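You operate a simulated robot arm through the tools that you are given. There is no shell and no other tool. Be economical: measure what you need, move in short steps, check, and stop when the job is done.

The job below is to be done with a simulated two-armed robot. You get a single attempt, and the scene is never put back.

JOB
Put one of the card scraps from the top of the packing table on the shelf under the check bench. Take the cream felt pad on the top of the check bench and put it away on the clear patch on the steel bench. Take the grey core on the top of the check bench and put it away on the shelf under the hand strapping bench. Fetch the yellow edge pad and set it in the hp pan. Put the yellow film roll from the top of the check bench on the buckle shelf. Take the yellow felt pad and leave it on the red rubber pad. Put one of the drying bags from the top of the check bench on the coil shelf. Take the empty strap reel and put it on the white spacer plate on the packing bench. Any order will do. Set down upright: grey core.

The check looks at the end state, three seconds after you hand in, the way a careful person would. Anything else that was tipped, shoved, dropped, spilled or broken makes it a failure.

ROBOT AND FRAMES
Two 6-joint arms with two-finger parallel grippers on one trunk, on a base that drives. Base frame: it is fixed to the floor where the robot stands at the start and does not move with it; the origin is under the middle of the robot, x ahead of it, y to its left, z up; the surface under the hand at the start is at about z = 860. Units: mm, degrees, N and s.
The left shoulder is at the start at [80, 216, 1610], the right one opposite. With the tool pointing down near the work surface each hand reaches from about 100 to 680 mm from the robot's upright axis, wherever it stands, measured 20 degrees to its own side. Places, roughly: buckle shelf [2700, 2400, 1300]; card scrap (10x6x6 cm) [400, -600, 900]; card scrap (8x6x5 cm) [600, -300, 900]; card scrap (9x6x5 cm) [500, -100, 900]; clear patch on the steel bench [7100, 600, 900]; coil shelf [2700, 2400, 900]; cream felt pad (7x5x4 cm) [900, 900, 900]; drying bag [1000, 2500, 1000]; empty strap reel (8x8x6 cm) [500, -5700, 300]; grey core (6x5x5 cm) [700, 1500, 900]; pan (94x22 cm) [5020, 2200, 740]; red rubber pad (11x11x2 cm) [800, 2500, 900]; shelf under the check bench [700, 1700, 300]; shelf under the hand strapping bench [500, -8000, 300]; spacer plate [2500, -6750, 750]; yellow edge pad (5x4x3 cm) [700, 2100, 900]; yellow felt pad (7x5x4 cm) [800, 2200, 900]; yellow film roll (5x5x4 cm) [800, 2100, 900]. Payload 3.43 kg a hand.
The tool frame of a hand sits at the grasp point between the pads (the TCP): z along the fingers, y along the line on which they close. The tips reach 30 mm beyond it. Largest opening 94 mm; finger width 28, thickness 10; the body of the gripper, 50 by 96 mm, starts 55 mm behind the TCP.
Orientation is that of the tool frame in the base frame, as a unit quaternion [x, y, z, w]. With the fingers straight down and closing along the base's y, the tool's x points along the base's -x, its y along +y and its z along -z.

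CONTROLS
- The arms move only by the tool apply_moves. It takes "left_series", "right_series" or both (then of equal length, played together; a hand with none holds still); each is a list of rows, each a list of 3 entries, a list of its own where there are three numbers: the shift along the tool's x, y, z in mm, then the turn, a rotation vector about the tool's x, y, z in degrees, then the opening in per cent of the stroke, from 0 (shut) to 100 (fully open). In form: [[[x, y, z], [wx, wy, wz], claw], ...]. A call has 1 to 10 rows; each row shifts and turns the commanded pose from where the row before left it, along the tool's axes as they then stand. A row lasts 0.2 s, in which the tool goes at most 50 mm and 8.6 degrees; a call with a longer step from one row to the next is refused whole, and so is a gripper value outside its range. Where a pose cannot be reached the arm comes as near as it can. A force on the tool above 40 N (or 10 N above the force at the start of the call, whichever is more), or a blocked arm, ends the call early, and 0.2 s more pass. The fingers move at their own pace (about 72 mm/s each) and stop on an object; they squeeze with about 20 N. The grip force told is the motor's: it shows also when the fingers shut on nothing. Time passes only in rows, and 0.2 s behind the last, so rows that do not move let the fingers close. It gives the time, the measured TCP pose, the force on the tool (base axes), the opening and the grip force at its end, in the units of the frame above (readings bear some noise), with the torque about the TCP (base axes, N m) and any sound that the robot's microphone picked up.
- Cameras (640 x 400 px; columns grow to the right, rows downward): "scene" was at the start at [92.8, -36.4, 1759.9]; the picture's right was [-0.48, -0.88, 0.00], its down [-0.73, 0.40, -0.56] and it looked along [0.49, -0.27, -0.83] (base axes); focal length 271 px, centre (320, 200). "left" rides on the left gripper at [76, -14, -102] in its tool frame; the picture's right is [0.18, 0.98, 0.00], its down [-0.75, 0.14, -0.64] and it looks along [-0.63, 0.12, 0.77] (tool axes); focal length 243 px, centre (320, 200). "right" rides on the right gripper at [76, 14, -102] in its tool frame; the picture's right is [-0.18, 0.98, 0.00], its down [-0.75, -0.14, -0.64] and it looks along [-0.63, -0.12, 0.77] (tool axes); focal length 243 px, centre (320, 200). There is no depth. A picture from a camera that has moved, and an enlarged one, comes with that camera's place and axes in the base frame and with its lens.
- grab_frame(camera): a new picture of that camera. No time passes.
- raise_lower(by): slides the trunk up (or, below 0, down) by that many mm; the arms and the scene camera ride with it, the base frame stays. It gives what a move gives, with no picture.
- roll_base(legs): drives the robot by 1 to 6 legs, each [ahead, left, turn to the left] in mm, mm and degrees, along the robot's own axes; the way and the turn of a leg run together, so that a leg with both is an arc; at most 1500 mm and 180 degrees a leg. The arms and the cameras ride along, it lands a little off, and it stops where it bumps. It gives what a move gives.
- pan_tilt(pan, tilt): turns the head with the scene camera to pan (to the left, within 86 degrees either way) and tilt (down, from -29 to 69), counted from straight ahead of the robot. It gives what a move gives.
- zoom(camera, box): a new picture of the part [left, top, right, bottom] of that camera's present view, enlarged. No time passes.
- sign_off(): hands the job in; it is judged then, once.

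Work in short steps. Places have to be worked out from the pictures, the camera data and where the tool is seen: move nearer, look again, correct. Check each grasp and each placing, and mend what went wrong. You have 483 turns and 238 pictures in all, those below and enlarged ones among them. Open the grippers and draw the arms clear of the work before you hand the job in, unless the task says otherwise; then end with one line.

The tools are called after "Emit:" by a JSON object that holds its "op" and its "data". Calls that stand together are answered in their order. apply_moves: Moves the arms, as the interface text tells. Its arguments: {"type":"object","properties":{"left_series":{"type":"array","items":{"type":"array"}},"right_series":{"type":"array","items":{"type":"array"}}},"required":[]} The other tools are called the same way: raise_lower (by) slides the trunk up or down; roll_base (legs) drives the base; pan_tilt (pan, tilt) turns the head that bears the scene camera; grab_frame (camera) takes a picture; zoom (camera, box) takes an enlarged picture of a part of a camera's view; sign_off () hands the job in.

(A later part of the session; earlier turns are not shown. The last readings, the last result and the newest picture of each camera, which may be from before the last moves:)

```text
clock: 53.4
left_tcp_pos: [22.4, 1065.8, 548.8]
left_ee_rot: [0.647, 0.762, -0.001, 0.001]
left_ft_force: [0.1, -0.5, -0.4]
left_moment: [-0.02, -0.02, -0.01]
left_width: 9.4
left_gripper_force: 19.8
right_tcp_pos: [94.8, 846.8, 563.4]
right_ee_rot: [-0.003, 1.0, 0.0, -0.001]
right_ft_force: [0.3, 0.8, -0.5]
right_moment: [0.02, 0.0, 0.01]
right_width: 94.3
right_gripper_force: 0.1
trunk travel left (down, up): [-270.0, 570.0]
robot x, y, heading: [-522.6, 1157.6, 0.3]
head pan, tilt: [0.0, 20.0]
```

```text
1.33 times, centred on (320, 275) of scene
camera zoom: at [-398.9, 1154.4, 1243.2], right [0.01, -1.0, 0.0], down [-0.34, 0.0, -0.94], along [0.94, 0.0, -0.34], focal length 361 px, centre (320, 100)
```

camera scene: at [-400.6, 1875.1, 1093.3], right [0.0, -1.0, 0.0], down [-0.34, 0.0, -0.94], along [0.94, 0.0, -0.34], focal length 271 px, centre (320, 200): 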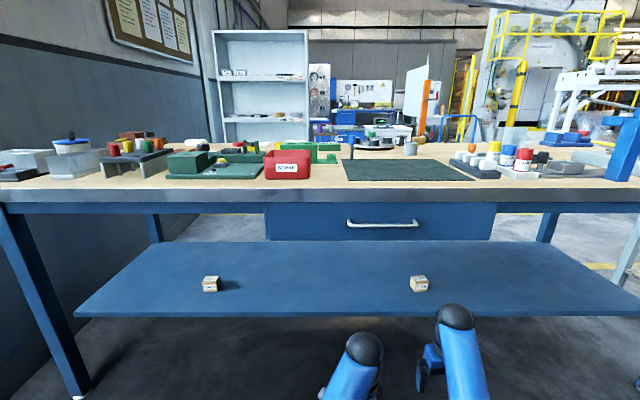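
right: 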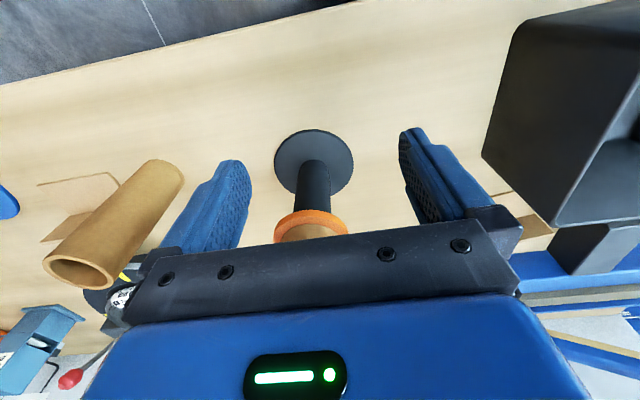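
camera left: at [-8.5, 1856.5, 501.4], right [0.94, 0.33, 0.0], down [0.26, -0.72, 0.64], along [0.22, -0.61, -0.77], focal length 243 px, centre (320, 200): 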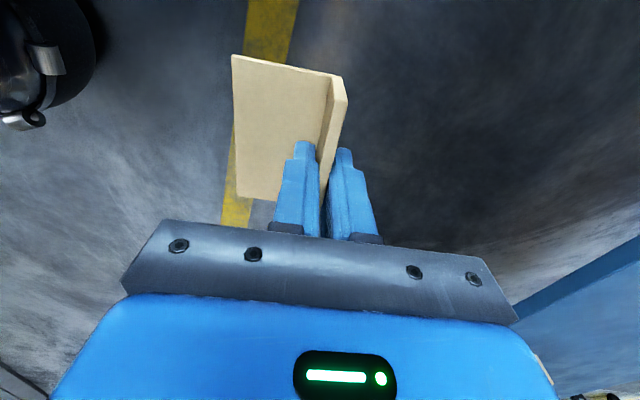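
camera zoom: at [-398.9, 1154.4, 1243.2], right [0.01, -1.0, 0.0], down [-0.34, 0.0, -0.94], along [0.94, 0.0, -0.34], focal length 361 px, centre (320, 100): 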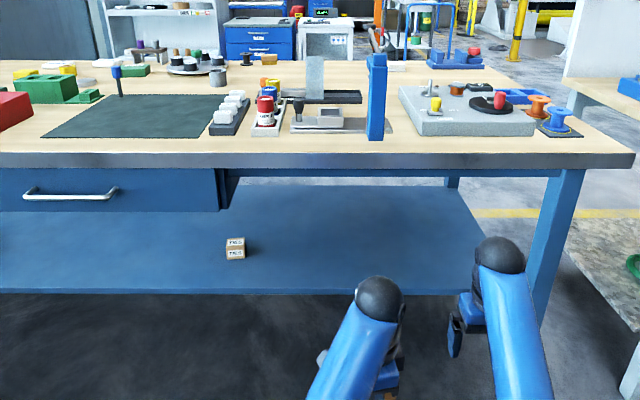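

Shelf height is between 318 and 385; I'll find it by touch. Extend the left arm 60 mm forward, lower so the scrap's underside is at about 415, and drive in 480 mm.

Emit:
{"op": "apply_moves", "data": {"left_series": [[[0, 20, 0], [0, 0, 0], 0], [[0, 20, 0], [0, 0, 0], 0], [[0, 20, 0], [0, 0, 0], 0]], "right_series": [[[30, 0, 20], [0, 0, 0], 100], [[30, 0, 20], [0, 0, 0], 100], [[30, 0, 20], [0, 0, 0], 100]]}}

Emit:
{"op": "raise_lower", "data": {"by": -100}}

Emit:
{"op": "roll_base", "data": {"legs": [[300, 0, 0]]}}

Emit:
{"op": "pan_tilt", "data": {"pan": 10, "tilt": 50}}

Emit:
{"op": "grab_frame", "data": {"camera": "scene"}}

```text
clock: 54.2
left_tcp_pos: [82.5, 1075.9, 548.8]
left_ee_rot: [0.647, 0.762, 0.0, -0.001]
left_ft_force: [-0.3, 0.1, -0.8]
left_moment: [0.03, -0.01, 0.02]
left_width: 9.3
left_gripper_force: 20.2
right_tcp_pos: [5.6, 844.6, 501.7]
right_ee_rot: [-0.002, 1.0, -0.002, 0.001]
right_ft_force: [0.3, -0.3, -0.4]
right_moment: [-0.02, -0.02, -0.03]
right_width: 93.9
right_gripper_force: 0.0
right hand out of reach, approached as far as the arm can: row 1
trunk travel left (down, up): [-270.0, 570.0]
robot x, y, heading: [-524.9, 1159.0, 0.2]
head pan, tilt: [0.0, 20.0]
```

```text
clock: 55.5
left_tcp_pos: [81.5, 1075.0, 448.4]
left_ee_rot: [0.647, 0.763, 0.0, 0.0]
left_ft_force: [0.1, 0.0, 0.0]
left_moment: [0.04, -0.04, -0.01]
left_width: 9.3
left_gripper_force: 20.1
right_tcp_pos: [4.8, 846.2, 401.5]
right_ee_rot: [-0.003, 1.0, -0.001, 0.001]
right_ft_force: [-0.5, -0.1, -0.2]
right_moment: [0.04, -0.01, 0.04]
right_width: 94.2
right_gripper_force: 0.1
trunk travel left (down, up): [-170.0, 670.0]
robot x, y, heading: [-525.3, 1158.3, 0.4]
head pan, tilt: [0.0, 20.0]
```

```text
clock: 57.5
left_tcp_pos: [384.7, 1078.1, 448.6]
left_ee_rot: [0.647, 0.763, 0.0, 0.0]
left_ft_force: [1.0, 0.6, -0.7]
left_moment: [-0.01, 0.02, -0.02]
left_width: 9.0
left_gripper_force: 20.0
right_tcp_pos: [309.5, 848.3, 401.0]
right_ee_rot: [-0.004, 1.0, -0.002, 0.0]
right_ft_force: [0.0, -0.3, 0.3]
right_moment: [-0.01, 0.01, -0.04]
right_width: 94.0
right_gripper_force: 0.1
trunk travel left (down, up): [-170.0, 670.0]
robot x, y, heading: [-222.4, 1154.3, 0.2]
head pan, tilt: [0.0, 20.0]
```

```text
clock: 58.5
left_tcp_pos: [385.3, 1077.9, 449.3]
left_ee_rot: [0.648, 0.762, 0.001, 0.0]
left_ft_force: [-0.1, 0.2, 0.1]
left_moment: [0.02, -0.04, -0.01]
left_width: 9.2
left_gripper_force: 19.7
right_tcp_pos: [309.5, 848.9, 402.1]
right_ee_rot: [-0.004, 1.0, -0.001, 0.001]
right_ft_force: [0.5, -0.6, 0.7]
right_moment: [-0.03, 0.0, 0.03]
right_width: 93.9
right_gripper_force: 0.1
trunk travel left (down, up): [-170.0, 670.0]
robot x, y, heading: [-220.0, 1155.6, 0.4]
head pan, tilt: [10.0, 50.0]
```

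```text
210 pictures are left
camera scene: at [-113.6, 1169.8, 1097.8], right [0.18, -0.98, 0.0], down [-0.75, -0.14, -0.64], along [0.63, 0.12, -0.77], focal length 271 px, centre (320, 200)
```

scene: 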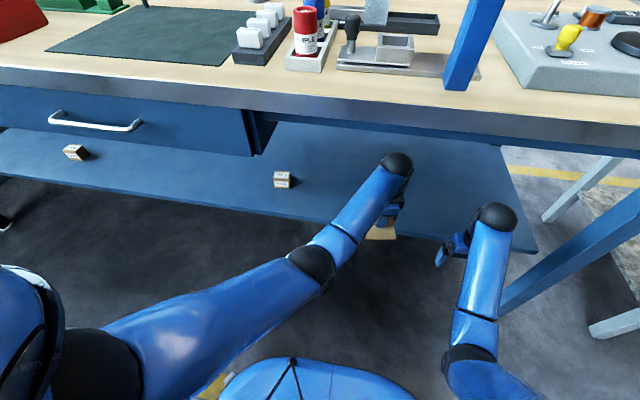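

The arm clears the bench edge and the elbow stays outside. Drive another 180 mm in.

Emit:
{"op": "roll_base", "data": {"legs": [[180, 0, 0]]}}

Emit:
{"op": "grab_frame", "data": {"camera": "left"}}

Emit:
{"op": "grab_frame", "data": {"camera": "scene"}}

```text
clock: 60.0
left_tcp_pos: [561.4, 1077.9, 447.5]
left_ee_rot: [0.648, 0.762, 0.0, 0.001]
left_ft_force: [0.3, -0.1, -0.3]
left_moment: [-0.01, 0.03, -0.03]
left_width: 9.1
left_gripper_force: 19.8
right_tcp_pos: [484.5, 849.6, 400.1]
right_ee_rot: [-0.002, 1.0, -0.001, 0.0]
right_ft_force: [-0.4, -0.5, -0.9]
right_moment: [0.0, 0.02, 0.03]
right_width: 93.9
right_gripper_force: 0.0
trunk travel left (down, up): [-170.0, 670.0]
robot x, y, heading: [-42.2, 1160.6, 0.4]
head pan, tilt: [10.0, 50.0]
```

```text
209 pictures are left
camera left: at [533.2, 1151.3, 550.7], right [0.94, 0.34, 0.0], down [0.26, -0.72, 0.64], along [0.22, -0.6, -0.77], focal length 243 px, centre (320, 200)
```

left: 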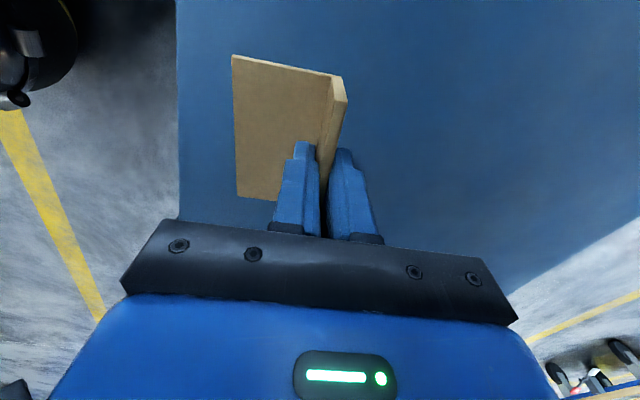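

```text
208 pictures are left
camera scene: at [63.6, 1170.6, 1097.6], right [0.18, -0.98, 0.0], down [-0.75, -0.14, -0.64], along [0.63, 0.11, -0.77], focal length 271 px, centre (320, 200)
```

scene: 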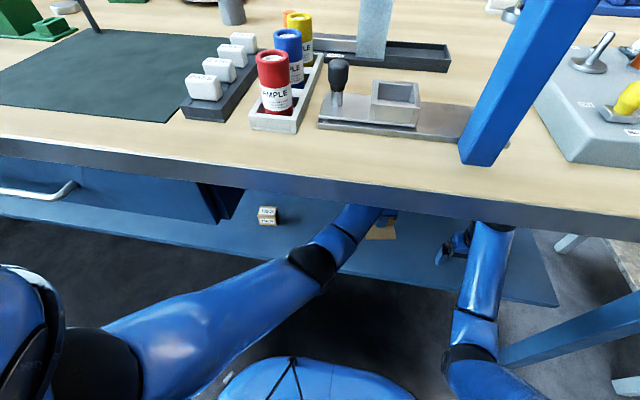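

All clear; the scrap is over the shelf, which I now put at z≈320. Lower the left hand with touch detection.

Emit:
{"op": "apply_moves", "data": {"left_series": [[[0, 0, 20], [0, 0, 0], 0], [[0, 0, 20], [0, 0, 0], 0], [[0, 0, 10], [0, 0, 0], 0], [[0, 0, 5], [0, 0, 0], 0], [[0, 0, 5], [0, 0, 0], 0], [[0, 0, 5], [0, 0, 0], 0], [[0, 0, 5], [0, 0, 0], 0], [[0, 0, 5], [0, 0, 0], 0], [[0, 0, 5], [0, 0, 0], 0], [[0, 0, 5], [0, 0, 0], 0]]}}

Emit:
{"op": "grab_frame", "data": {"camera": "left"}}

```text
clock: 62.2
left_tcp_pos: [561.1, 1078.4, 363.0]
left_ee_rot: [0.647, 0.762, 0.0, 0.001]
left_ft_force: [0.7, -0.9, 0.6]
left_moment: [-0.02, 0.03, 0.03]
left_width: 9.3
left_gripper_force: 19.9
right_tcp_pos: [486.1, 848.3, 401.2]
right_ee_rot: [-0.003, 1.0, -0.001, 0.001]
right_ft_force: [-0.4, 0.2, -0.2]
right_moment: [-0.02, 0.0, -0.01]
right_width: 93.9
right_gripper_force: 0.0
trunk travel left (down, up): [-170.0, 670.0]
robot x, y, heading: [-43.4, 1159.7, 0.5]
head pan, tilt: [10.0, 50.0]
```

```text
207 pictures are left
camera left: at [532.4, 1151.3, 466.1], right [0.94, 0.34, 0.0], down [0.26, -0.72, 0.64], along [0.22, -0.6, -0.77], focal length 243 px, centre (320, 200)
```

left: 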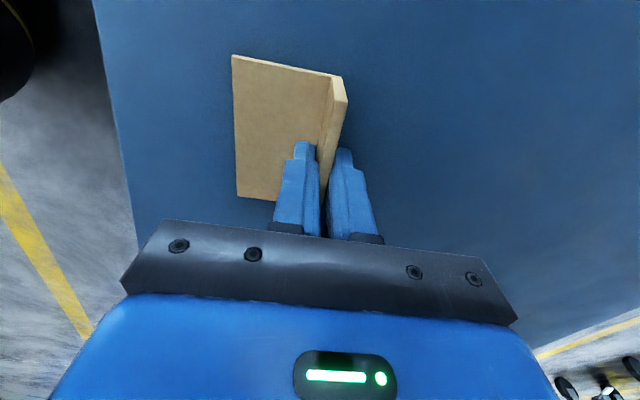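

The shelf is at about z 325–333; almost touching. Continue in small steps.

Emit:
{"op": "apply_moves", "data": {"left_series": [[[0, 0, 4], [0, 0, 0], 0], [[0, 0, 4], [0, 0, 0], 0], [[0, 0, 4], [0, 0, 0], 0], [[0, 0, 4], [0, 0, 0], 0], [[0, 0, 4], [0, 0, 0], 0], [[0, 0, 4], [0, 0, 0], 0], [[0, 0, 4], [0, 0, 0], 0]]}}

Emit:
{"op": "grab_frame", "data": {"camera": "left"}}

```text
clock: 63.1
left_tcp_pos: [562.3, 1077.2, 356.7]
left_ee_rot: [0.647, 0.763, 0.001, 0.004]
left_ft_force: [-10.1, 3.7, 22.8]
left_moment: [0.36, 0.44, 0.03]
left_width: 9.3
left_gripper_force: 20.2
right_tcp_pos: [484.9, 849.8, 402.8]
right_ee_rot: [-0.004, 1.0, -0.001, 0.001]
right_ft_force: [0.0, 0.3, -0.7]
right_moment: [-0.01, -0.01, -0.01]
right_width: 93.9
right_gripper_force: 0.1
trunk travel left (down, up): [-170.0, 670.0]
robot x, y, heading: [-43.5, 1158.3, 0.4]
head pan, tilt: [10.0, 50.0]
stopped in row 4 (left hand): the force on the tool passed its limit at 45 N (the readings are from after the stop); the commanded pose is now the measured one
```

```text
206 pictures are left
camera left: at [533.7, 1150.2, 459.9], right [0.94, 0.34, 0.01], down [0.26, -0.72, 0.65], along [0.23, -0.61, -0.76], focal length 243 px, centre (320, 200)
```

left: 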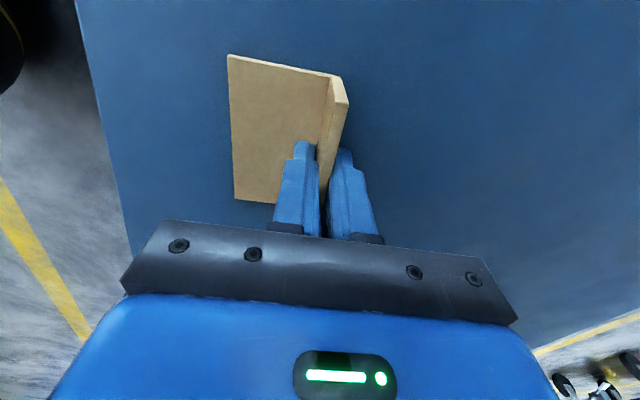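

Touched (shelf ≈ 319). Open a little and withdraw straight up.

Emit:
{"op": "apply_moves", "data": {"left_series": [[[0, 0, 0], [0, 0, 0], 30], [[0, 0, 0], [0, 0, 0], 45], [[0, 0, -15], [0, 0, 0], 45], [[0, 0, -25], [0, 0, 0], 45], [[0, 0, -25], [0, 0, 0], 45], [[0, 0, -25], [0, 0, 0], 45]]}}

Emit:
{"op": "grab_frame", "data": {"camera": "left"}}

```text
clock: 64.5
left_tcp_pos: [560.7, 1078.3, 443.5]
left_ee_rot: [0.647, 0.762, 0.001, 0.002]
left_ft_force: [0.3, -0.4, 0.7]
left_moment: [-0.01, 0.01, -0.02]
left_width: 42.5
left_gripper_force: 0.0
right_tcp_pos: [485.2, 849.2, 402.2]
right_ee_rot: [-0.004, 1.0, -0.001, 0.001]
right_ft_force: [0.0, 0.3, -0.4]
right_moment: [0.02, 0.02, -0.01]
right_width: 93.8
right_gripper_force: 0.0
trunk travel left (down, up): [-170.0, 670.0]
robot x, y, heading: [-43.5, 1159.6, 0.3]
head pan, tilt: [10.0, 50.0]
```

```text
205 pictures are left
camera left: at [533.6, 1151.1, 545.3], right [0.94, 0.34, 0.0], down [0.26, -0.72, 0.64], along [0.22, -0.61, -0.76], focal length 243 px, centre (320, 200)
```

left: 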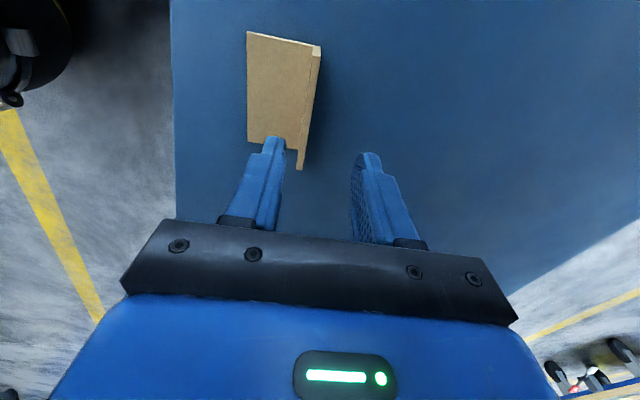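

Scrap is placed. Back out 380 mm and raise the trunk for the bench top.

Emit:
{"op": "roll_base", "data": {"legs": [[-420, 0, 0]]}}

Emit:
{"op": "raise_lower", "data": {"by": 400}}

Emit:
{"op": "raise_lower", "data": {"by": 200}}

Emit:
{"op": "roll_base", "data": {"legs": [[0, 750, 0]]}}

Emit:
{"op": "pan_tilt", "data": {"pan": 0, "tilt": 45}}

Emit:
{"op": "grab_frame", "data": {"camera": "scene"}}

```text
clock: 67.1
left_tcp_pos: [139.0, 1074.8, 442.8]
left_ee_rot: [0.648, 0.761, 0.001, 0.004]
left_ft_force: [0.5, 0.9, 1.0]
left_moment: [0.0, -0.02, 0.01]
left_width: 42.1
left_gripper_force: 0.1
right_tcp_pos: [61.4, 845.6, 401.6]
right_ee_rot: [-0.002, 1.0, -0.001, 0.001]
right_ft_force: [-0.1, 0.1, 0.0]
right_moment: [-0.01, 0.01, -0.01]
right_width: 94.0
right_gripper_force: 0.0
trunk travel left (down, up): [-170.0, 670.0]
robot x, y, heading: [-468.5, 1159.0, 0.1]
head pan, tilt: [10.0, 50.0]
```

```text
clock: 70.9
left_tcp_pos: [141.1, 1073.5, 844.3]
left_ee_rot: [0.648, 0.761, 0.0, 0.003]
left_ft_force: [-0.2, 0.0, 0.9]
left_moment: [0.03, -0.01, 0.01]
left_width: 42.4
left_gripper_force: 0.0
right_tcp_pos: [62.5, 844.7, 801.0]
right_ee_rot: [-0.003, 1.0, -0.001, 0.001]
right_ft_force: [1.0, -0.7, -0.1]
right_moment: [-0.01, 0.0, 0.02]
right_width: 94.2
right_gripper_force: 0.1
trunk travel left (down, up): [-570.0, 270.0]
robot x, y, heading: [-467.0, 1158.8, -0.1]
head pan, tilt: [10.0, 50.0]
```

```text
clock: 73.1
left_tcp_pos: [140.3, 1074.9, 1042.5]
left_ee_rot: [0.648, 0.762, 0.001, 0.003]
left_ft_force: [-0.2, 0.8, 0.4]
left_moment: [0.01, -0.01, 0.01]
left_width: 42.4
left_gripper_force: 0.0
right_tcp_pos: [61.5, 845.2, 1000.5]
right_ee_rot: [-0.002, 1.0, -0.001, 0.0]
right_ft_force: [0.4, 1.0, -0.2]
right_moment: [0.03, -0.01, -0.04]
right_width: 93.9
right_gripper_force: 0.1
trunk travel left (down, up): [-770.0, 70.0]
robot x, y, heading: [-468.9, 1157.6, 0.2]
head pan, tilt: [10.0, 50.0]
```

```text
clock: 77.2
left_tcp_pos: [139.7, 1822.5, 1041.9]
left_ee_rot: [0.649, 0.761, 0.0, 0.002]
left_ft_force: [-0.2, -0.8, 1.2]
left_moment: [0.02, 0.0, 0.03]
left_width: 42.5
left_gripper_force: 0.1
right_tcp_pos: [60.0, 1593.9, 1001.3]
right_ee_rot: [-0.001, 1.0, 0.0, 0.001]
right_ft_force: [0.7, -0.3, -0.9]
right_moment: [0.01, 0.0, 0.0]
right_width: 94.1
right_gripper_force: 0.1
trunk travel left (down, up): [-770.0, 70.0]
robot x, y, heading: [-466.2, 1910.1, 0.1]
head pan, tilt: [10.0, 50.0]
```

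```text
clock: 77.9
left_tcp_pos: [139.3, 1824.0, 1042.9]
left_ee_rot: [0.65, 0.76, 0.001, 0.003]
left_ft_force: [-0.6, 0.2, 0.1]
left_moment: [0.0, 0.03, 0.03]
left_width: 42.4
left_gripper_force: 0.1
right_tcp_pos: [59.1, 1596.6, 1001.0]
right_ee_rot: [-0.001, 1.0, -0.001, 0.0]
right_ft_force: [0.2, -0.1, 0.0]
right_moment: [0.02, 0.02, 0.03]
right_width: 93.9
right_gripper_force: 0.1
trunk travel left (down, up): [-770.0, 70.0]
robot x, y, heading: [-463.0, 1906.9, 0.0]
head pan, tilt: [0.0, 45.0]
```

```text
204 pictures are left
camera scene: at [-355.2, 1906.6, 1704.6], right [0.0, -1.0, 0.0], down [-0.71, 0.0, -0.71], along [0.71, 0.0, -0.71], focal length 271 px, centre (320, 200)
```

scene: 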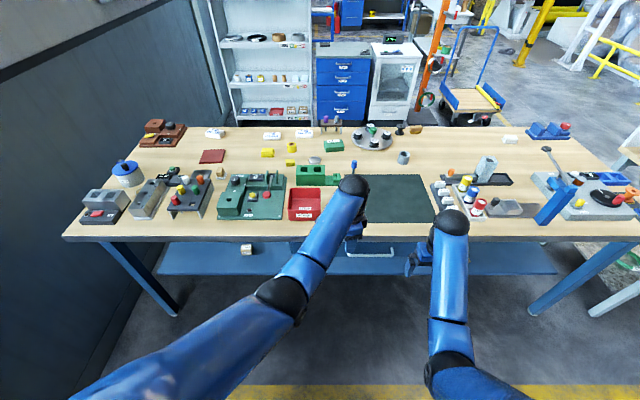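

Zoom in on the middle region of the bench.

Emit:
{"op": "zoom", "data": {"camera": "scene", "box": [100, 110, 340, 240]}}

Emit:
{"op": "zoom", "data": {"camera": "scene", "box": [300, 110, 540, 240]}}

```text
2.67 times, centred on (220, 175) of scene
camera zoom: at [-355.2, 1906.6, 1704.6], right [0.0, -1.0, 0.0], down [-0.71, 0.0, -0.71], along [0.71, 0.0, -0.71], focal length 722 px, centre (587, 267)
```

zoom: 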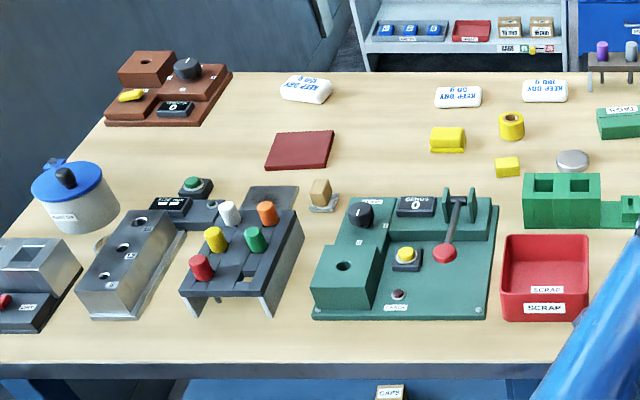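

```text
2.67 times, centred on (420, 175) of scene
camera zoom: at [-355.2, 1906.6, 1704.6], right [0.0, -1.0, 0.0], down [-0.71, 0.0, -0.71], along [0.71, 0.0, -0.71], focal length 722 px, centre (53, 267)
```

zoom: 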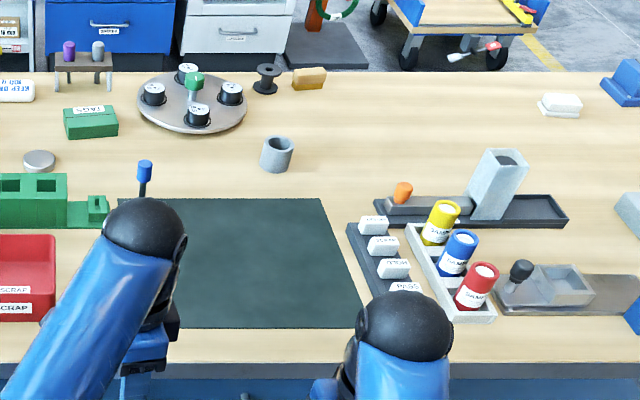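

Bench depth is about 290–1110, and the wanted things sit at x≈750–1030, so they are better reached from the back side (facing the rack aisle). I drive around the packing table's right end: first along the corridor.

Emit:
{"op": "roll_base", "data": {"legs": [[0, -1500, 0], [0, -1500, 0], [0, -1100, 0]]}}

Emit:
{"op": "pan_tilt", "data": {"pan": 0, "tilt": 20}}

Emit:
{"op": "grab_frame", "data": {"camera": "scene"}}

```text
clock: 97.7
left_tcp_pos: [165.5, -2309.1, 1044.1]
left_ee_rot: [0.654, 0.757, 0.0, 0.004]
left_ft_force: [-0.3, 1.5, -0.4]
left_moment: [-0.03, 0.0, -0.02]
left_width: 42.0
left_gripper_force: 0.1
right_tcp_pos: [84.9, -2535.7, 1002.0]
right_ee_rot: [0.006, 1.0, -0.001, 0.001]
right_ft_force: [-1.1, 1.0, -0.1]
right_moment: [-0.04, 0.0, 0.01]
right_width: 94.1
right_gripper_force: 0.0
trunk travel left (down, up): [-770.0, 70.0]
robot x, y, heading: [-441.0, -2215.2, -0.9]
head pan, tilt: [0.0, 45.0]
```

```text
clock: 98.6
left_tcp_pos: [166.2, -2310.2, 1043.0]
left_ee_rot: [0.655, 0.756, 0.001, 0.003]
left_ft_force: [-0.6, 0.7, 0.3]
left_moment: [0.02, 0.04, -0.03]
left_width: 42.1
left_gripper_force: 0.0
right_tcp_pos: [84.7, -2537.8, 1000.5]
right_ee_rot: [0.006, 1.0, -0.001, 0.0]
right_ft_force: [0.1, -0.3, 0.5]
right_moment: [0.0, -0.02, 0.01]
right_width: 94.0
right_gripper_force: 0.1
trunk travel left (down, up): [-770.0, 70.0]
robot x, y, heading: [-435.3, -2220.2, -0.6]
head pan, tilt: [0.0, 20.0]
```

```text
201 pictures are left
camera scene: at [-315.3, -2221.8, 1743.2], right [-0.01, -1.0, 0.0], down [-0.34, 0.0, -0.94], along [0.94, -0.01, -0.34], focal length 271 px, centre (320, 200)
```

scene: 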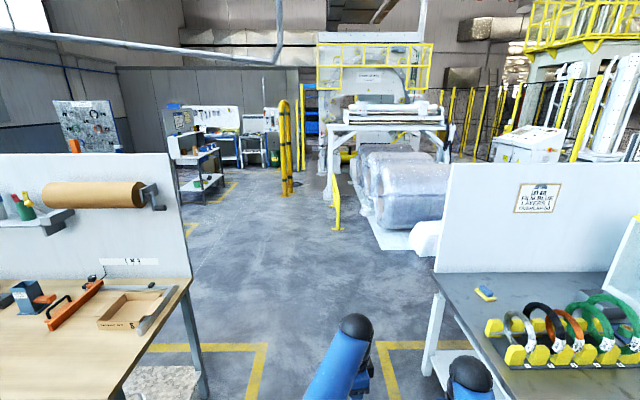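

Path ahead is clear. Drive through the gap, turn around to face back, and run along the aisle to y≈0 first.

Emit:
{"op": "roll_base", "data": {"legs": [[1500, 40, 0.6], [750, 0, 0], [0, 1500, 0], [0, 800, 0]]}}

Emit:
{"op": "pan_tilt", "data": {"pan": 60, "tilt": 25}}

Emit:
{"op": "grab_frame", "data": {"camera": "scene"}}

Emit:
{"op": "pan_tilt", "data": {"pan": 0, "tilt": 20}}

Emit:
{"op": "grab_frame", "data": {"camera": "scene"}}

```text
refused: leg 1 is longer than a leg can be; nothing moved
```

```text
clock: 99.9
left_tcp_pos: [166.7, -2309.3, 1043.1]
left_ee_rot: [0.654, 0.757, 0.001, 0.003]
left_ft_force: [-0.1, 0.5, 0.7]
left_moment: [0.01, -0.03, -0.03]
left_width: 42.4
left_gripper_force: 0.1
right_tcp_pos: [84.9, -2537.8, 1001.3]
right_ee_rot: [0.007, 1.0, -0.001, 0.001]
right_ft_force: [0.0, 0.5, -0.1]
right_moment: [0.02, -0.01, 0.01]
right_width: 94.0
right_gripper_force: 0.2
trunk travel left (down, up): [-770.0, 70.0]
robot x, y, heading: [-442.0, -2218.0, -0.7]
head pan, tilt: [60.0, 25.0]
```

```text
200 pictures are left
camera scene: at [-361.4, -2141.1, 1735.3], right [0.86, -0.51, 0.0], down [-0.22, -0.36, -0.91], along [0.46, 0.78, -0.42], focal length 271 px, centre (320, 200)
```

scene: 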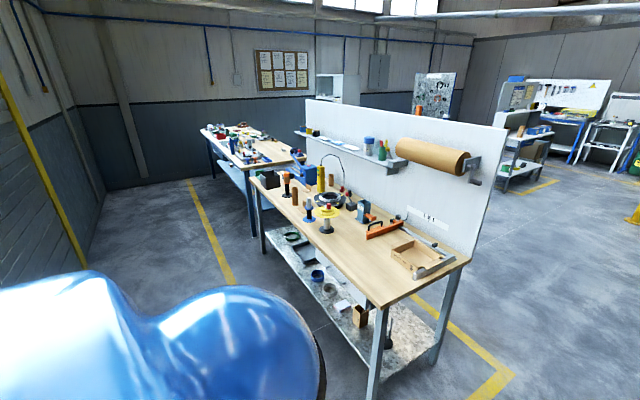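

```text
clock: 101.2
left_tcp_pos: [165.7, -2309.9, 1044.1]
left_ee_rot: [0.654, 0.757, 0.001, 0.003]
left_ft_force: [-0.6, -1.4, 0.6]
left_moment: [0.02, -0.01, 0.03]
left_width: 42.3
left_gripper_force: 0.0
right_tcp_pos: [84.3, -2538.1, 1000.9]
right_ee_rot: [0.006, 1.0, -0.001, 0.001]
right_ft_force: [0.7, 0.1, -0.3]
right_moment: [-0.01, -0.01, -0.05]
right_width: 93.9
right_gripper_force: 0.1
trunk travel left (down, up): [-770.0, 70.0]
robot x, y, heading: [-443.5, -2218.8, -0.6]
head pan, tilt: [0.0, 20.0]
```

```text
199 pictures are left
camera scene: at [-315.3, -2221.3, 1743.3], right [-0.01, -1.0, 0.0], down [-0.34, 0.0, -0.94], along [0.94, -0.01, -0.34], focal length 271 px, centre (320, 200)
```

scene: 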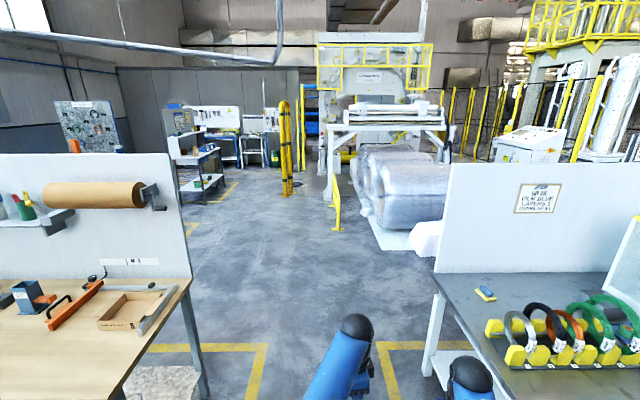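

Retry with shorter legs.

Emit:
{"op": "roll_base", "data": {"legs": [[1450, 40, 0.6], [800, 0, 0], [0, 1500, 0], [0, 800, 0]]}}

Emit:
{"op": "pan_tilt", "data": {"pan": 60, "tilt": 25}}

Emit:
{"op": "grab_frame", "data": {"camera": "scene"}}

```text
clock: 123.0
left_tcp_pos: [2438.7, -71.0, 1043.4]
left_ee_rot: [0.656, 0.754, 0.0, 0.003]
left_ft_force: [0.3, -1.1, -0.2]
left_moment: [-0.02, 0.04, 0.01]
left_width: 42.3
left_gripper_force: 0.1
right_tcp_pos: [2354.9, -297.7, 1001.6]
right_ee_rot: [0.011, 1.0, 0.0, 0.001]
right_ft_force: [-0.1, 0.0, -0.3]
right_moment: [-0.02, 0.01, -0.03]
right_width: 94.2
right_gripper_force: 0.1
trunk travel left (down, up): [-770.0, 70.0]
robot x, y, heading: [1833.2, 27.2, -1.2]
head pan, tilt: [0.0, 20.0]
```

```text
clock: 124.2
left_tcp_pos: [2438.6, -70.8, 1043.8]
left_ee_rot: [0.657, 0.754, 0.001, 0.003]
left_ft_force: [0.4, 0.5, -0.2]
left_moment: [0.0, 0.02, -0.02]
left_width: 42.2
left_gripper_force: 0.1
right_tcp_pos: [2354.4, -294.8, 999.2]
right_ee_rot: [0.011, 1.0, -0.002, 0.002]
right_ft_force: [0.1, 0.5, -0.1]
right_moment: [0.03, 0.01, 0.02]
right_width: 93.9
right_gripper_force: 0.1
trunk travel left (down, up): [-770.0, 70.0]
robot x, y, heading: [1834.1, 23.6, -1.1]
head pan, tilt: [60.0, 25.0]
```

```text
198 pictures are left
camera scene: at [1912.9, 103.5, 1735.3], right [0.85, -0.52, 0.0], down [-0.22, -0.36, -0.91], along [0.47, 0.77, -0.42], focal length 271 px, centre (320, 200)
```

scene: 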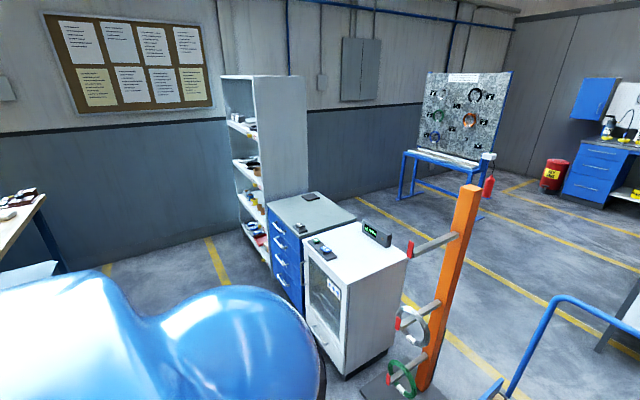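

Turn around in place here to face the bench's back side, then run along the aisle to y≈2150.

Emit:
{"op": "roll_base", "data": {"legs": [[0, 0, 180], [0, -1500, 0], [0, -640, 0]]}}

Emit:
{"op": "pan_tilt", "data": {"pan": 0, "tilt": 40}}

Emit:
{"op": "grab_frame", "data": {"camera": "scene"}}

```text
clock: 142.1
left_tcp_pos: [1352.3, 2263.6, 1043.2]
left_ee_rot: [0.74, -0.672, -0.004, 0.001]
left_ft_force: [0.4, 0.1, 1.2]
left_moment: [0.0, 0.04, 0.0]
left_width: 42.1
left_gripper_force: 0.0
right_tcp_pos: [1445.2, 2487.0, 1002.4]
right_ee_rot: [1.0, -0.029, -0.001, -0.001]
right_ft_force: [0.4, 0.9, -0.2]
right_moment: [0.01, 0.03, 0.03]
right_width: 93.9
right_gripper_force: 0.0
trunk travel left (down, up): [-770.0, 70.0]
robot x, y, heading: [1952.1, 2143.8, 176.8]
head pan, tilt: [60.0, 25.0]
```

```text
clock: 143.4
left_tcp_pos: [1351.9, 2264.1, 1042.7]
left_ee_rot: [0.74, -0.672, -0.002, 0.0]
left_ft_force: [-0.5, 0.8, 0.5]
left_moment: [-0.03, -0.05, 0.03]
left_width: 42.0
left_gripper_force: 0.2
right_tcp_pos: [1443.8, 2488.3, 1000.8]
right_ee_rot: [1.0, -0.03, -0.001, 0.0]
right_ft_force: [-0.7, 0.5, -0.7]
right_moment: [-0.02, -0.02, -0.03]
right_width: 94.0
right_gripper_force: 0.0
trunk travel left (down, up): [-770.0, 70.0]
robot x, y, heading: [1947.0, 2144.4, 176.4]
head pan, tilt: [0.0, 40.0]
```

```text
197 pictures are left
camera scene: at [1837.4, 2148.7, 1711.9], right [0.06, 1.0, 0.0], down [0.64, -0.04, -0.77], along [-0.76, 0.05, -0.64], focal length 271 px, centre (320, 200)
```

scene: 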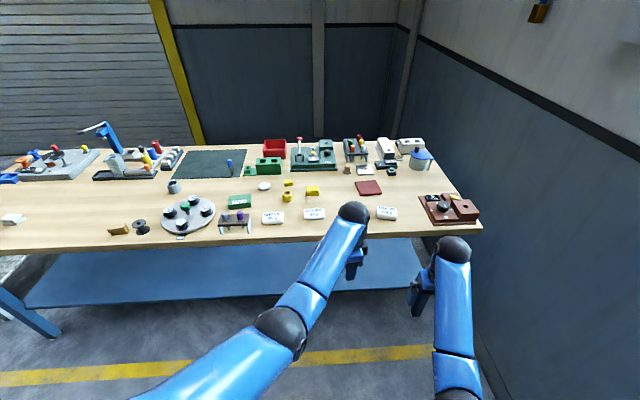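

Good overview. Straighten the heading and drive up to the bench (robot x≈1430, y≈2240).

Emit:
{"op": "roll_base", "data": {"legs": [[0, 0, 3.4], [510, -90, 0]]}}

Emit:
{"op": "pan_tilt", "data": {"pan": 0, "tilt": 55}}

Emit:
{"op": "grab_frame", "data": {"camera": "scene"}}

```text
clock: 146.8
left_tcp_pos: [831.8, 2316.0, 1044.9]
left_ee_rot: [0.762, -0.648, -0.003, 0.002]
left_ft_force: [0.0, 0.1, 0.4]
left_moment: [-0.02, 0.03, 0.01]
left_width: 42.4
left_gripper_force: 0.0
right_tcp_pos: [911.1, 2544.7, 1002.4]
right_ee_rot: [1.0, 0.003, -0.001, -0.001]
right_ft_force: [-0.1, 0.2, -0.5]
right_moment: [0.0, -0.03, 0.02]
right_width: 94.0
right_gripper_force: 0.0
trunk travel left (down, up): [-770.0, 70.0]
robot x, y, heading: [1438.5, 2237.0, -180.0]
head pan, tilt: [0.0, 40.0]
```

```text
clock: 147.6
left_tcp_pos: [831.4, 2316.2, 1043.2]
left_ee_rot: [0.762, -0.648, -0.003, 0.001]
left_ft_force: [-0.3, -0.8, -0.7]
left_moment: [-0.03, 0.02, 0.0]
left_width: 42.3
left_gripper_force: 0.1
right_tcp_pos: [909.7, 2544.6, 1000.2]
right_ee_rot: [1.0, 0.003, 0.0, -0.001]
right_ft_force: [0.6, 0.8, 0.7]
right_moment: [-0.03, 0.01, 0.01]
right_width: 94.0
right_gripper_force: 0.0
trunk travel left (down, up): [-770.0, 70.0]
robot x, y, heading: [1440.5, 2235.7, -180.0]
head pan, tilt: [0.0, 55.0]
```

```text
196 pictures are left
camera scene: at [1336.2, 2231.8, 1691.3], right [0.0, 1.0, 0.0], down [0.82, 0.0, -0.57], along [-0.57, 0.0, -0.82], focal length 271 px, centre (320, 200)
```

scene: 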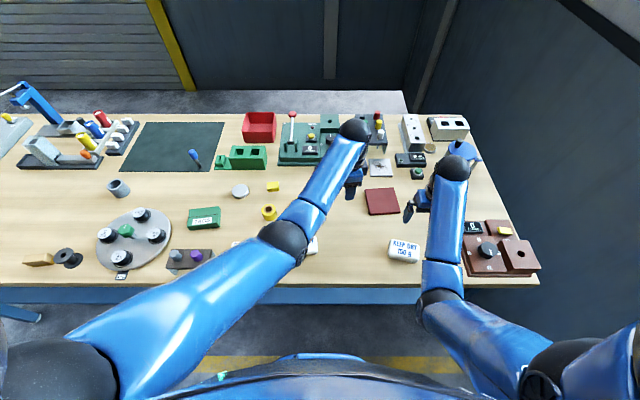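

The left arm hides the felt pad; move it to the left, and turn its wrist back to closing along the bench.

Emit:
{"op": "apply_moves", "data": {"left_series": [[[45, 0, 0], [0, 0, 0], 100], [[45, 0, 0], [0, 0, 0], 100], [[45, 0, 0], [0, 0, 0], 100], [[45, 0, 0], [0, 0, 0], 100], [[45, 0, 0], [0, 0, 0], 100], [[45, 0, 0], [0, 0, 0], 100], [[45, 0, 0], [0, 0, 0], 100]]}}

Emit:
{"op": "apply_moves", "data": {"left_series": [[[0, 0, 0], [0, 0, -8.1], 100], [[0, 0, 0], [0, 0, -8.1], 100], [[0, 0, 0], [0, 0, -8.1], 100], [[0, 0, 0], [0, 0, -8.1], 100], [[0, 0, 0], [0, 0, -8.1], 100], [[0, 0, 0], [0, 0, -8.1], 100], [[0, 0, 0], [0, 0, -8.1], 100], [[0, 0, 0], [0, 0, -8.1], 100], [[0, 0, 0], [0, 0, -8.1], 100], [[0, 0, 0], [0, 0, -8.1], 100]]}}

Emit:
{"op": "grab_frame", "data": {"camera": "scene"}}

```text
clock: 149.2
left_tcp_pos: [870.2, 2008.5, 1024.0]
left_ee_rot: [0.762, -0.648, -0.004, 0.002]
left_ft_force: [0.0, -1.1, 0.3]
left_moment: [0.0, 0.0, 0.01]
left_width: 94.1
left_gripper_force: 0.1
left hand out of reach, approached as far as the arm can: row 4, 5, 6, 7
right_tcp_pos: [910.2, 2544.3, 1002.1]
right_ee_rot: [1.0, 0.002, -0.001, -0.001]
right_ft_force: [0.3, -0.3, 0.4]
right_moment: [-0.01, -0.01, -0.05]
right_width: 94.0
right_gripper_force: 0.1
trunk travel left (down, up): [-770.0, 70.0]
robot x, y, heading: [1435.4, 2233.3, -179.9]
head pan, tilt: [0.0, 55.0]
```

```text
clock: 151.4
left_tcp_pos: [870.8, 2006.2, 1023.6]
left_ee_rot: [1.0, 0.004, -0.003, -0.002]
left_ft_force: [-0.8, 0.1, 1.4]
left_moment: [-0.01, 0.01, -0.05]
left_width: 93.8
left_gripper_force: 0.0
right_tcp_pos: [910.4, 2544.3, 1000.6]
right_ee_rot: [1.0, 0.003, 0.0, -0.002]
right_ft_force: [0.0, 0.7, 1.1]
right_moment: [-0.01, 0.01, 0.03]
right_width: 93.8
right_gripper_force: 0.0
trunk travel left (down, up): [-770.0, 70.0]
robot x, y, heading: [1438.1, 2236.1, -179.9]
head pan, tilt: [0.0, 55.0]
```

```text
195 pictures are left
camera scene: at [1336.3, 2231.8, 1691.2], right [0.0, 1.0, 0.0], down [0.82, 0.0, -0.57], along [-0.57, 0.0, -0.82], focal length 271 px, centre (320, 200)
```

scene: 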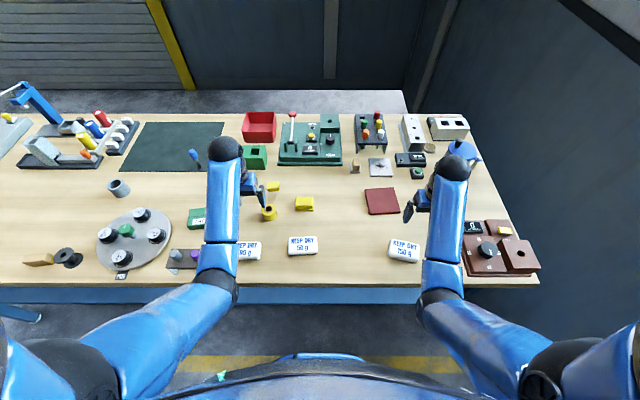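

Felt is at about (783,2174), red pad at (766,2461) by this view. Bring the right hand over the felt; draw the left hand back a bit.

Emit:
{"op": "apply_moves", "data": {"right_series": [[[-15, 46, 0], [0, 0, 0], 100], [[-15, 46, 0], [0, 0, 0], 100], [[-15, 46, 0], [0, 0, 0], 100], [[-15, 46, 0], [0, 0, 0], 100], [[-15, 46, 0], [0, 0, 0], 100], [[-15, 46, 0], [0, 0, 0], 100], [[-15, 46, 0], [0, 0, 0], 100], [[-15, 46, 0], [0, 0, 0], 100]], "left_series": [[[20, 35, 0], [0, 0, 0], 100], [[20, 35, 0], [0, 0, 0], 100], [[20, 20, 0], [0, 0, 0], 100], [[20, 0, 0], [0, 0, 0], 100], [[0, 0, 0], [0, 0, 0], 100], [[0, 0, 0], [0, 0, 0], 100], [[0, 0, 0], [0, 0, 0], 100], [[0, 0, 0], [0, 0, 0], 100]]}}

Emit:
{"op": "grab_frame", "data": {"camera": "right"}}

```text
clock: 153.2
left_tcp_pos: [937.3, 1914.2, 995.3]
left_ee_rot: [1.0, 0.002, -0.003, -0.001]
left_ft_force: [-0.7, 0.0, -1.4]
left_moment: [-0.01, 0.03, -0.01]
left_width: 94.0
left_gripper_force: 0.1
left hand out of reach, approached as far as the arm can: row 1, 2, 3, 4
right_tcp_pos: [791.9, 2174.5, 1001.0]
right_ee_rot: [1.0, 0.002, -0.001, -0.001]
right_ft_force: [0.0, -0.1, 0.6]
right_moment: [0.02, 0.0, 0.01]
right_width: 93.8
right_gripper_force: 0.1
trunk travel left (down, up): [-770.0, 70.0]
robot x, y, heading: [1437.3, 2231.1, -179.9]
head pan, tilt: [0.0, 55.0]
```

```text
194 pictures are left
camera right: at [867.5, 2159.6, 1101.4], right [-0.18, -0.98, 0.0], down [-0.75, 0.14, 0.64], along [-0.63, 0.12, -0.77], focal length 243 px, centre (320, 200)
```

right: 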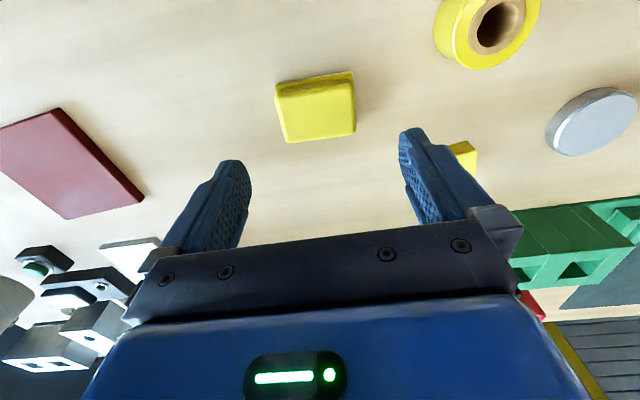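

Felt pad is well aligned at about (800,2175). Shift 8 mm, lower to TCP 895, close.

Emit:
{"op": "apply_moves", "data": {"right_series": [[[8, 0, 40], [0, 0, 0], 100], [[0, 0, 40], [0, 0, 0], 100], [[0, 0, 16], [0, 0, 0], 100], [[0, 0, 10], [0, 0, 0], 100], [[0, 0, 0], [0, 0, 0], 0], [[0, 0, 0], [0, 0, 0], 0], [[0, 0, 0], [0, 0, 0], 0]]}}

Emit:
{"op": "grab_frame", "data": {"camera": "right"}}

```text
clock: 154.8
left_tcp_pos: [940.7, 1917.0, 997.8]
left_ee_rot: [1.0, 0.002, -0.006, 0.0]
left_ft_force: [0.7, -0.1, -0.7]
left_moment: [0.01, 0.04, -0.01]
left_width: 94.1
left_gripper_force: 0.1
right_tcp_pos: [820.3, 2186.8, 909.7]
right_ee_rot: [1.0, 0.002, -0.005, 0.0]
right_ft_force: [-7.0, 9.7, 33.8]
right_moment: [1.21, -0.2, 0.12]
right_width: 69.6
right_gripper_force: 20.3
right hand out of reach, approached as far as the arm can: row 2, 3, 4
trunk travel left (down, up): [-770.0, 70.0]
robot x, y, heading: [1436.5, 2233.7, -179.8]
head pan, tilt: [0.0, 55.0]
```

```text
193 pictures are left
camera right: at [896.1, 2173.6, 1010.6], right [-0.18, -0.98, 0.0], down [-0.75, 0.14, 0.65], along [-0.64, 0.12, -0.76], focal length 243 px, centre (320, 200)
```

right: 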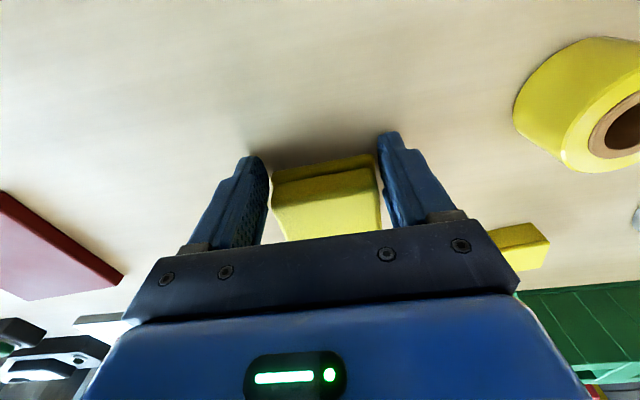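

Reach ran out and the grip is off-centre with force on it. Open, rise, then bring trunk lower and base a bit closer.

Emit:
{"op": "apply_moves", "data": {"right_series": [[[0, 0, 0], [0, 0, 0], 100], [[0, 0, 0], [0, 0, 0], 100], [[0, 0, -30], [0, 0, 0], 100], [[0, 0, -40], [0, 0, 0], 100], [[0, 0, -40], [0, 0, 0], 100]]}}

Emit:
{"op": "grab_frame", "data": {"camera": "right"}}

```text
clock: 156.0
left_tcp_pos: [940.1, 1914.7, 996.1]
left_ee_rot: [1.0, 0.002, -0.004, -0.002]
left_ft_force: [-0.1, 0.4, -0.4]
left_moment: [-0.04, 0.02, 0.0]
left_width: 93.8
left_gripper_force: 0.0
right_tcp_pos: [821.5, 2185.5, 1017.2]
right_ee_rot: [1.0, 0.002, 0.0, -0.002]
right_ft_force: [0.5, 0.5, -0.4]
right_moment: [0.0, -0.01, -0.01]
right_width: 93.9
right_gripper_force: 0.1
trunk travel left (down, up): [-770.0, 70.0]
robot x, y, heading: [1437.6, 2239.1, -179.8]
head pan, tilt: [0.0, 55.0]
```

```text
192 pictures are left
camera right: at [897.2, 2170.2, 1118.6], right [-0.18, -0.98, 0.0], down [-0.75, 0.14, 0.64], along [-0.63, 0.12, -0.77], focal length 243 px, centre (320, 200)
```

right: 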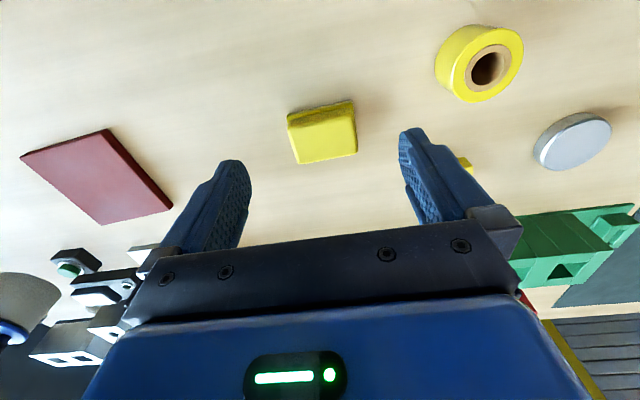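

Felt now at about (797,2187). Park the left hand back beyond the bench edge, drive 45 mm nearer and lower the trunk 60 mm.

Emit:
{"op": "apply_moves", "data": {"left_series": [[[45, 0, 0], [0, 0, 0], 100], [[45, 0, 0], [0, 0, 0], 100], [[45, 0, 0], [0, 0, 0], 100], [[45, 0, 0], [0, 0, 0], 100], [[45, 0, 0], [0, 0, 0], 100]]}}

Emit:
{"op": "roll_base", "data": {"legs": [[45, 0, 0]]}}

Emit:
{"op": "raise_lower", "data": {"by": -60}}

Emit:
{"op": "grab_frame", "data": {"camera": "right"}}

```text
clock: 157.2
left_tcp_pos: [1161.0, 1913.0, 971.6]
left_ee_rot: [1.0, 0.002, -0.003, -0.002]
left_ft_force: [0.0, 0.2, 0.1]
left_moment: [0.01, 0.01, -0.02]
left_width: 94.0
left_gripper_force: 0.1
left hand out of reach, approached as far as the arm can: row 1, 2, 3
right_tcp_pos: [821.3, 2185.8, 1017.7]
right_ee_rot: [1.0, 0.003, -0.002, -0.001]
right_ft_force: [0.2, 0.1, -0.4]
right_moment: [-0.03, 0.03, -0.01]
right_width: 94.0
right_gripper_force: 0.0
trunk travel left (down, up): [-770.0, 70.0]
robot x, y, heading: [1435.2, 2234.6, -179.7]
head pan, tilt: [0.0, 55.0]
```

```text
clock: 158.1
left_tcp_pos: [1123.6, 1913.5, 975.0]
left_ee_rot: [1.0, 0.002, -0.006, -0.002]
left_ft_force: [1.2, -0.9, 0.0]
left_moment: [0.0, 0.04, -0.01]
left_width: 93.9
left_gripper_force: 0.1
right_tcp_pos: [783.8, 2186.3, 1023.4]
right_ee_rot: [1.0, 0.003, -0.005, -0.001]
right_ft_force: [1.9, 0.4, 0.0]
right_moment: [-0.03, 0.06, 0.0]
right_width: 94.0
right_gripper_force: 0.0
trunk travel left (down, up): [-770.0, 70.0]
robot x, y, heading: [1397.0, 2236.7, -180.0]
head pan, tilt: [0.0, 55.0]
```

```text
clock: 159.1
left_tcp_pos: [1113.6, 1912.4, 911.7]
left_ee_rot: [1.0, 0.002, -0.002, -0.001]
left_ft_force: [-0.3, -0.6, 0.3]
left_moment: [0.02, -0.04, 0.03]
left_width: 94.2
left_gripper_force: 0.0
right_tcp_pos: [773.6, 2184.9, 956.3]
right_ee_rot: [1.0, 0.002, 0.0, -0.002]
right_ft_force: [0.4, 0.4, -0.3]
right_moment: [-0.02, 0.01, 0.02]
right_width: 93.8
right_gripper_force: 0.0
trunk travel left (down, up): [-710.0, 130.0]
robot x, y, heading: [1394.2, 2232.5, -179.6]
head pan, tilt: [0.0, 55.0]
```

```text
191 pictures are left
camera right: at [850.5, 2170.7, 1057.8], right [-0.18, -0.98, 0.0], down [-0.75, 0.14, 0.64], along [-0.63, 0.12, -0.77], focal length 243 px, centre (320, 200)
```

right: 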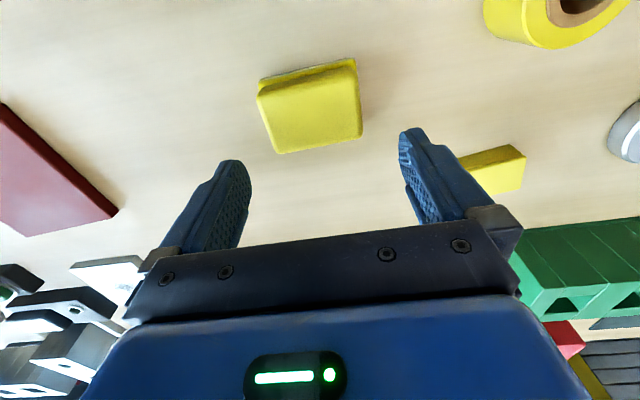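

Felt centre (796,2186); hand at (774,2185). Shift +22 in x, lower 60, close.

Emit:
{"op": "apply_moves", "data": {"right_series": [[[22, 0, 20], [0, 0, 0], 100], [[0, 0, 25], [0, 0, 0], 100], [[0, 0, 15], [0, 0, 0], 100], [[0, 0, 0], [0, 0, 0], 0], [[0, 0, 0], [0, 0, 0], 0], [[0, 0, 0], [0, 0, 0], 0]]}}

Emit:
{"op": "grab_frame", "data": {"camera": "right"}}

```text
clock: 159.9
left_tcp_pos: [1118.2, 1914.7, 912.2]
left_ee_rot: [1.0, 0.002, -0.003, -0.001]
left_ft_force: [0.4, 0.5, 0.2]
left_moment: [-0.03, 0.02, 0.01]
left_width: 94.0
left_gripper_force: 0.0
right_tcp_pos: [800.0, 2183.3, 910.8]
right_ee_rot: [1.0, 0.004, 0.0, 0.0]
right_ft_force: [10.1, 4.0, 13.0]
right_moment: [-0.57, -0.51, 0.43]
right_width: 93.8
right_gripper_force: 0.1
trunk travel left (down, up): [-710.0, 130.0]
robot x, y, heading: [1400.8, 2234.2, -180.0]
head pan, tilt: [0.0, 55.0]
stopped in row 3 (right hand): the force on the tool passed its limit at 49 N (the readings are from after the stop); the commanded pose is now the measured one
```

```text
190 pictures are left
camera right: at [875.9, 2170.3, 1011.1], right [-0.18, -0.98, 0.0], down [-0.75, 0.14, 0.64], along [-0.63, 0.11, -0.77], focal length 243 px, centre (320, 200)
```

right: 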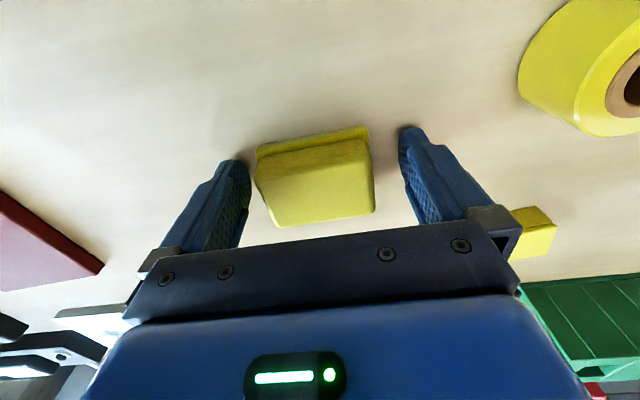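

The bench top here is at about z 880, tips touched it. Raise 4 mm and close.

Emit:
{"op": "apply_moves", "data": {"right_series": [[[0, 0, -5], [0, 0, 0], 100], [[0, 0, 0], [0, 0, 0], 0], [[0, 0, 0], [0, 0, 0], 0], [[0, 0, 0], [0, 0, 0], 0], [[0, 0, -15], [0, 0, 0], 0], [[0, 0, -20], [0, 0, 0], 0]]}}

Emit:
{"op": "grab_frame", "data": {"camera": "right"}}

```text
clock: 161.3
left_tcp_pos: [1114.7, 1912.6, 911.8]
left_ee_rot: [1.0, 0.002, -0.002, -0.001]
left_ft_force: [0.0, 0.5, 0.1]
left_moment: [0.02, -0.02, 0.0]
left_width: 93.9
left_gripper_force: 0.0
right_tcp_pos: [798.4, 2183.0, 948.1]
right_ee_rot: [1.0, 0.003, 0.001, 0.0]
right_ft_force: [0.9, -0.2, -0.1]
right_moment: [-0.01, -0.01, 0.02]
right_width: 69.8
right_gripper_force: 20.2
trunk travel left (down, up): [-710.0, 130.0]
robot x, y, heading: [1393.8, 2230.2, -179.8]
head pan, tilt: [0.0, 55.0]
```

```text
189 pictures are left
camera right: at [873.8, 2169.3, 1048.9], right [-0.18, -0.98, 0.0], down [-0.75, 0.14, 0.64], along [-0.63, 0.11, -0.77], focal length 243 px, centre (320, 200)
```

right: 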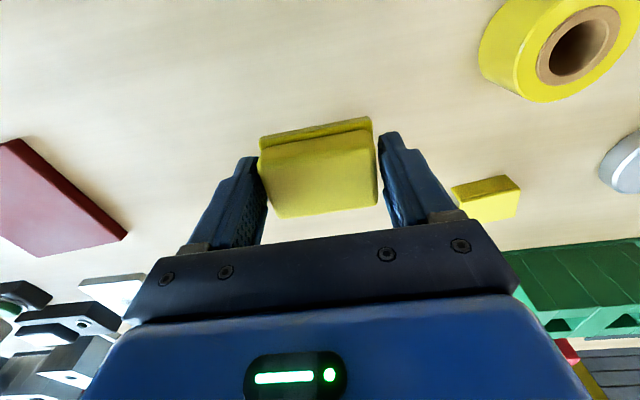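

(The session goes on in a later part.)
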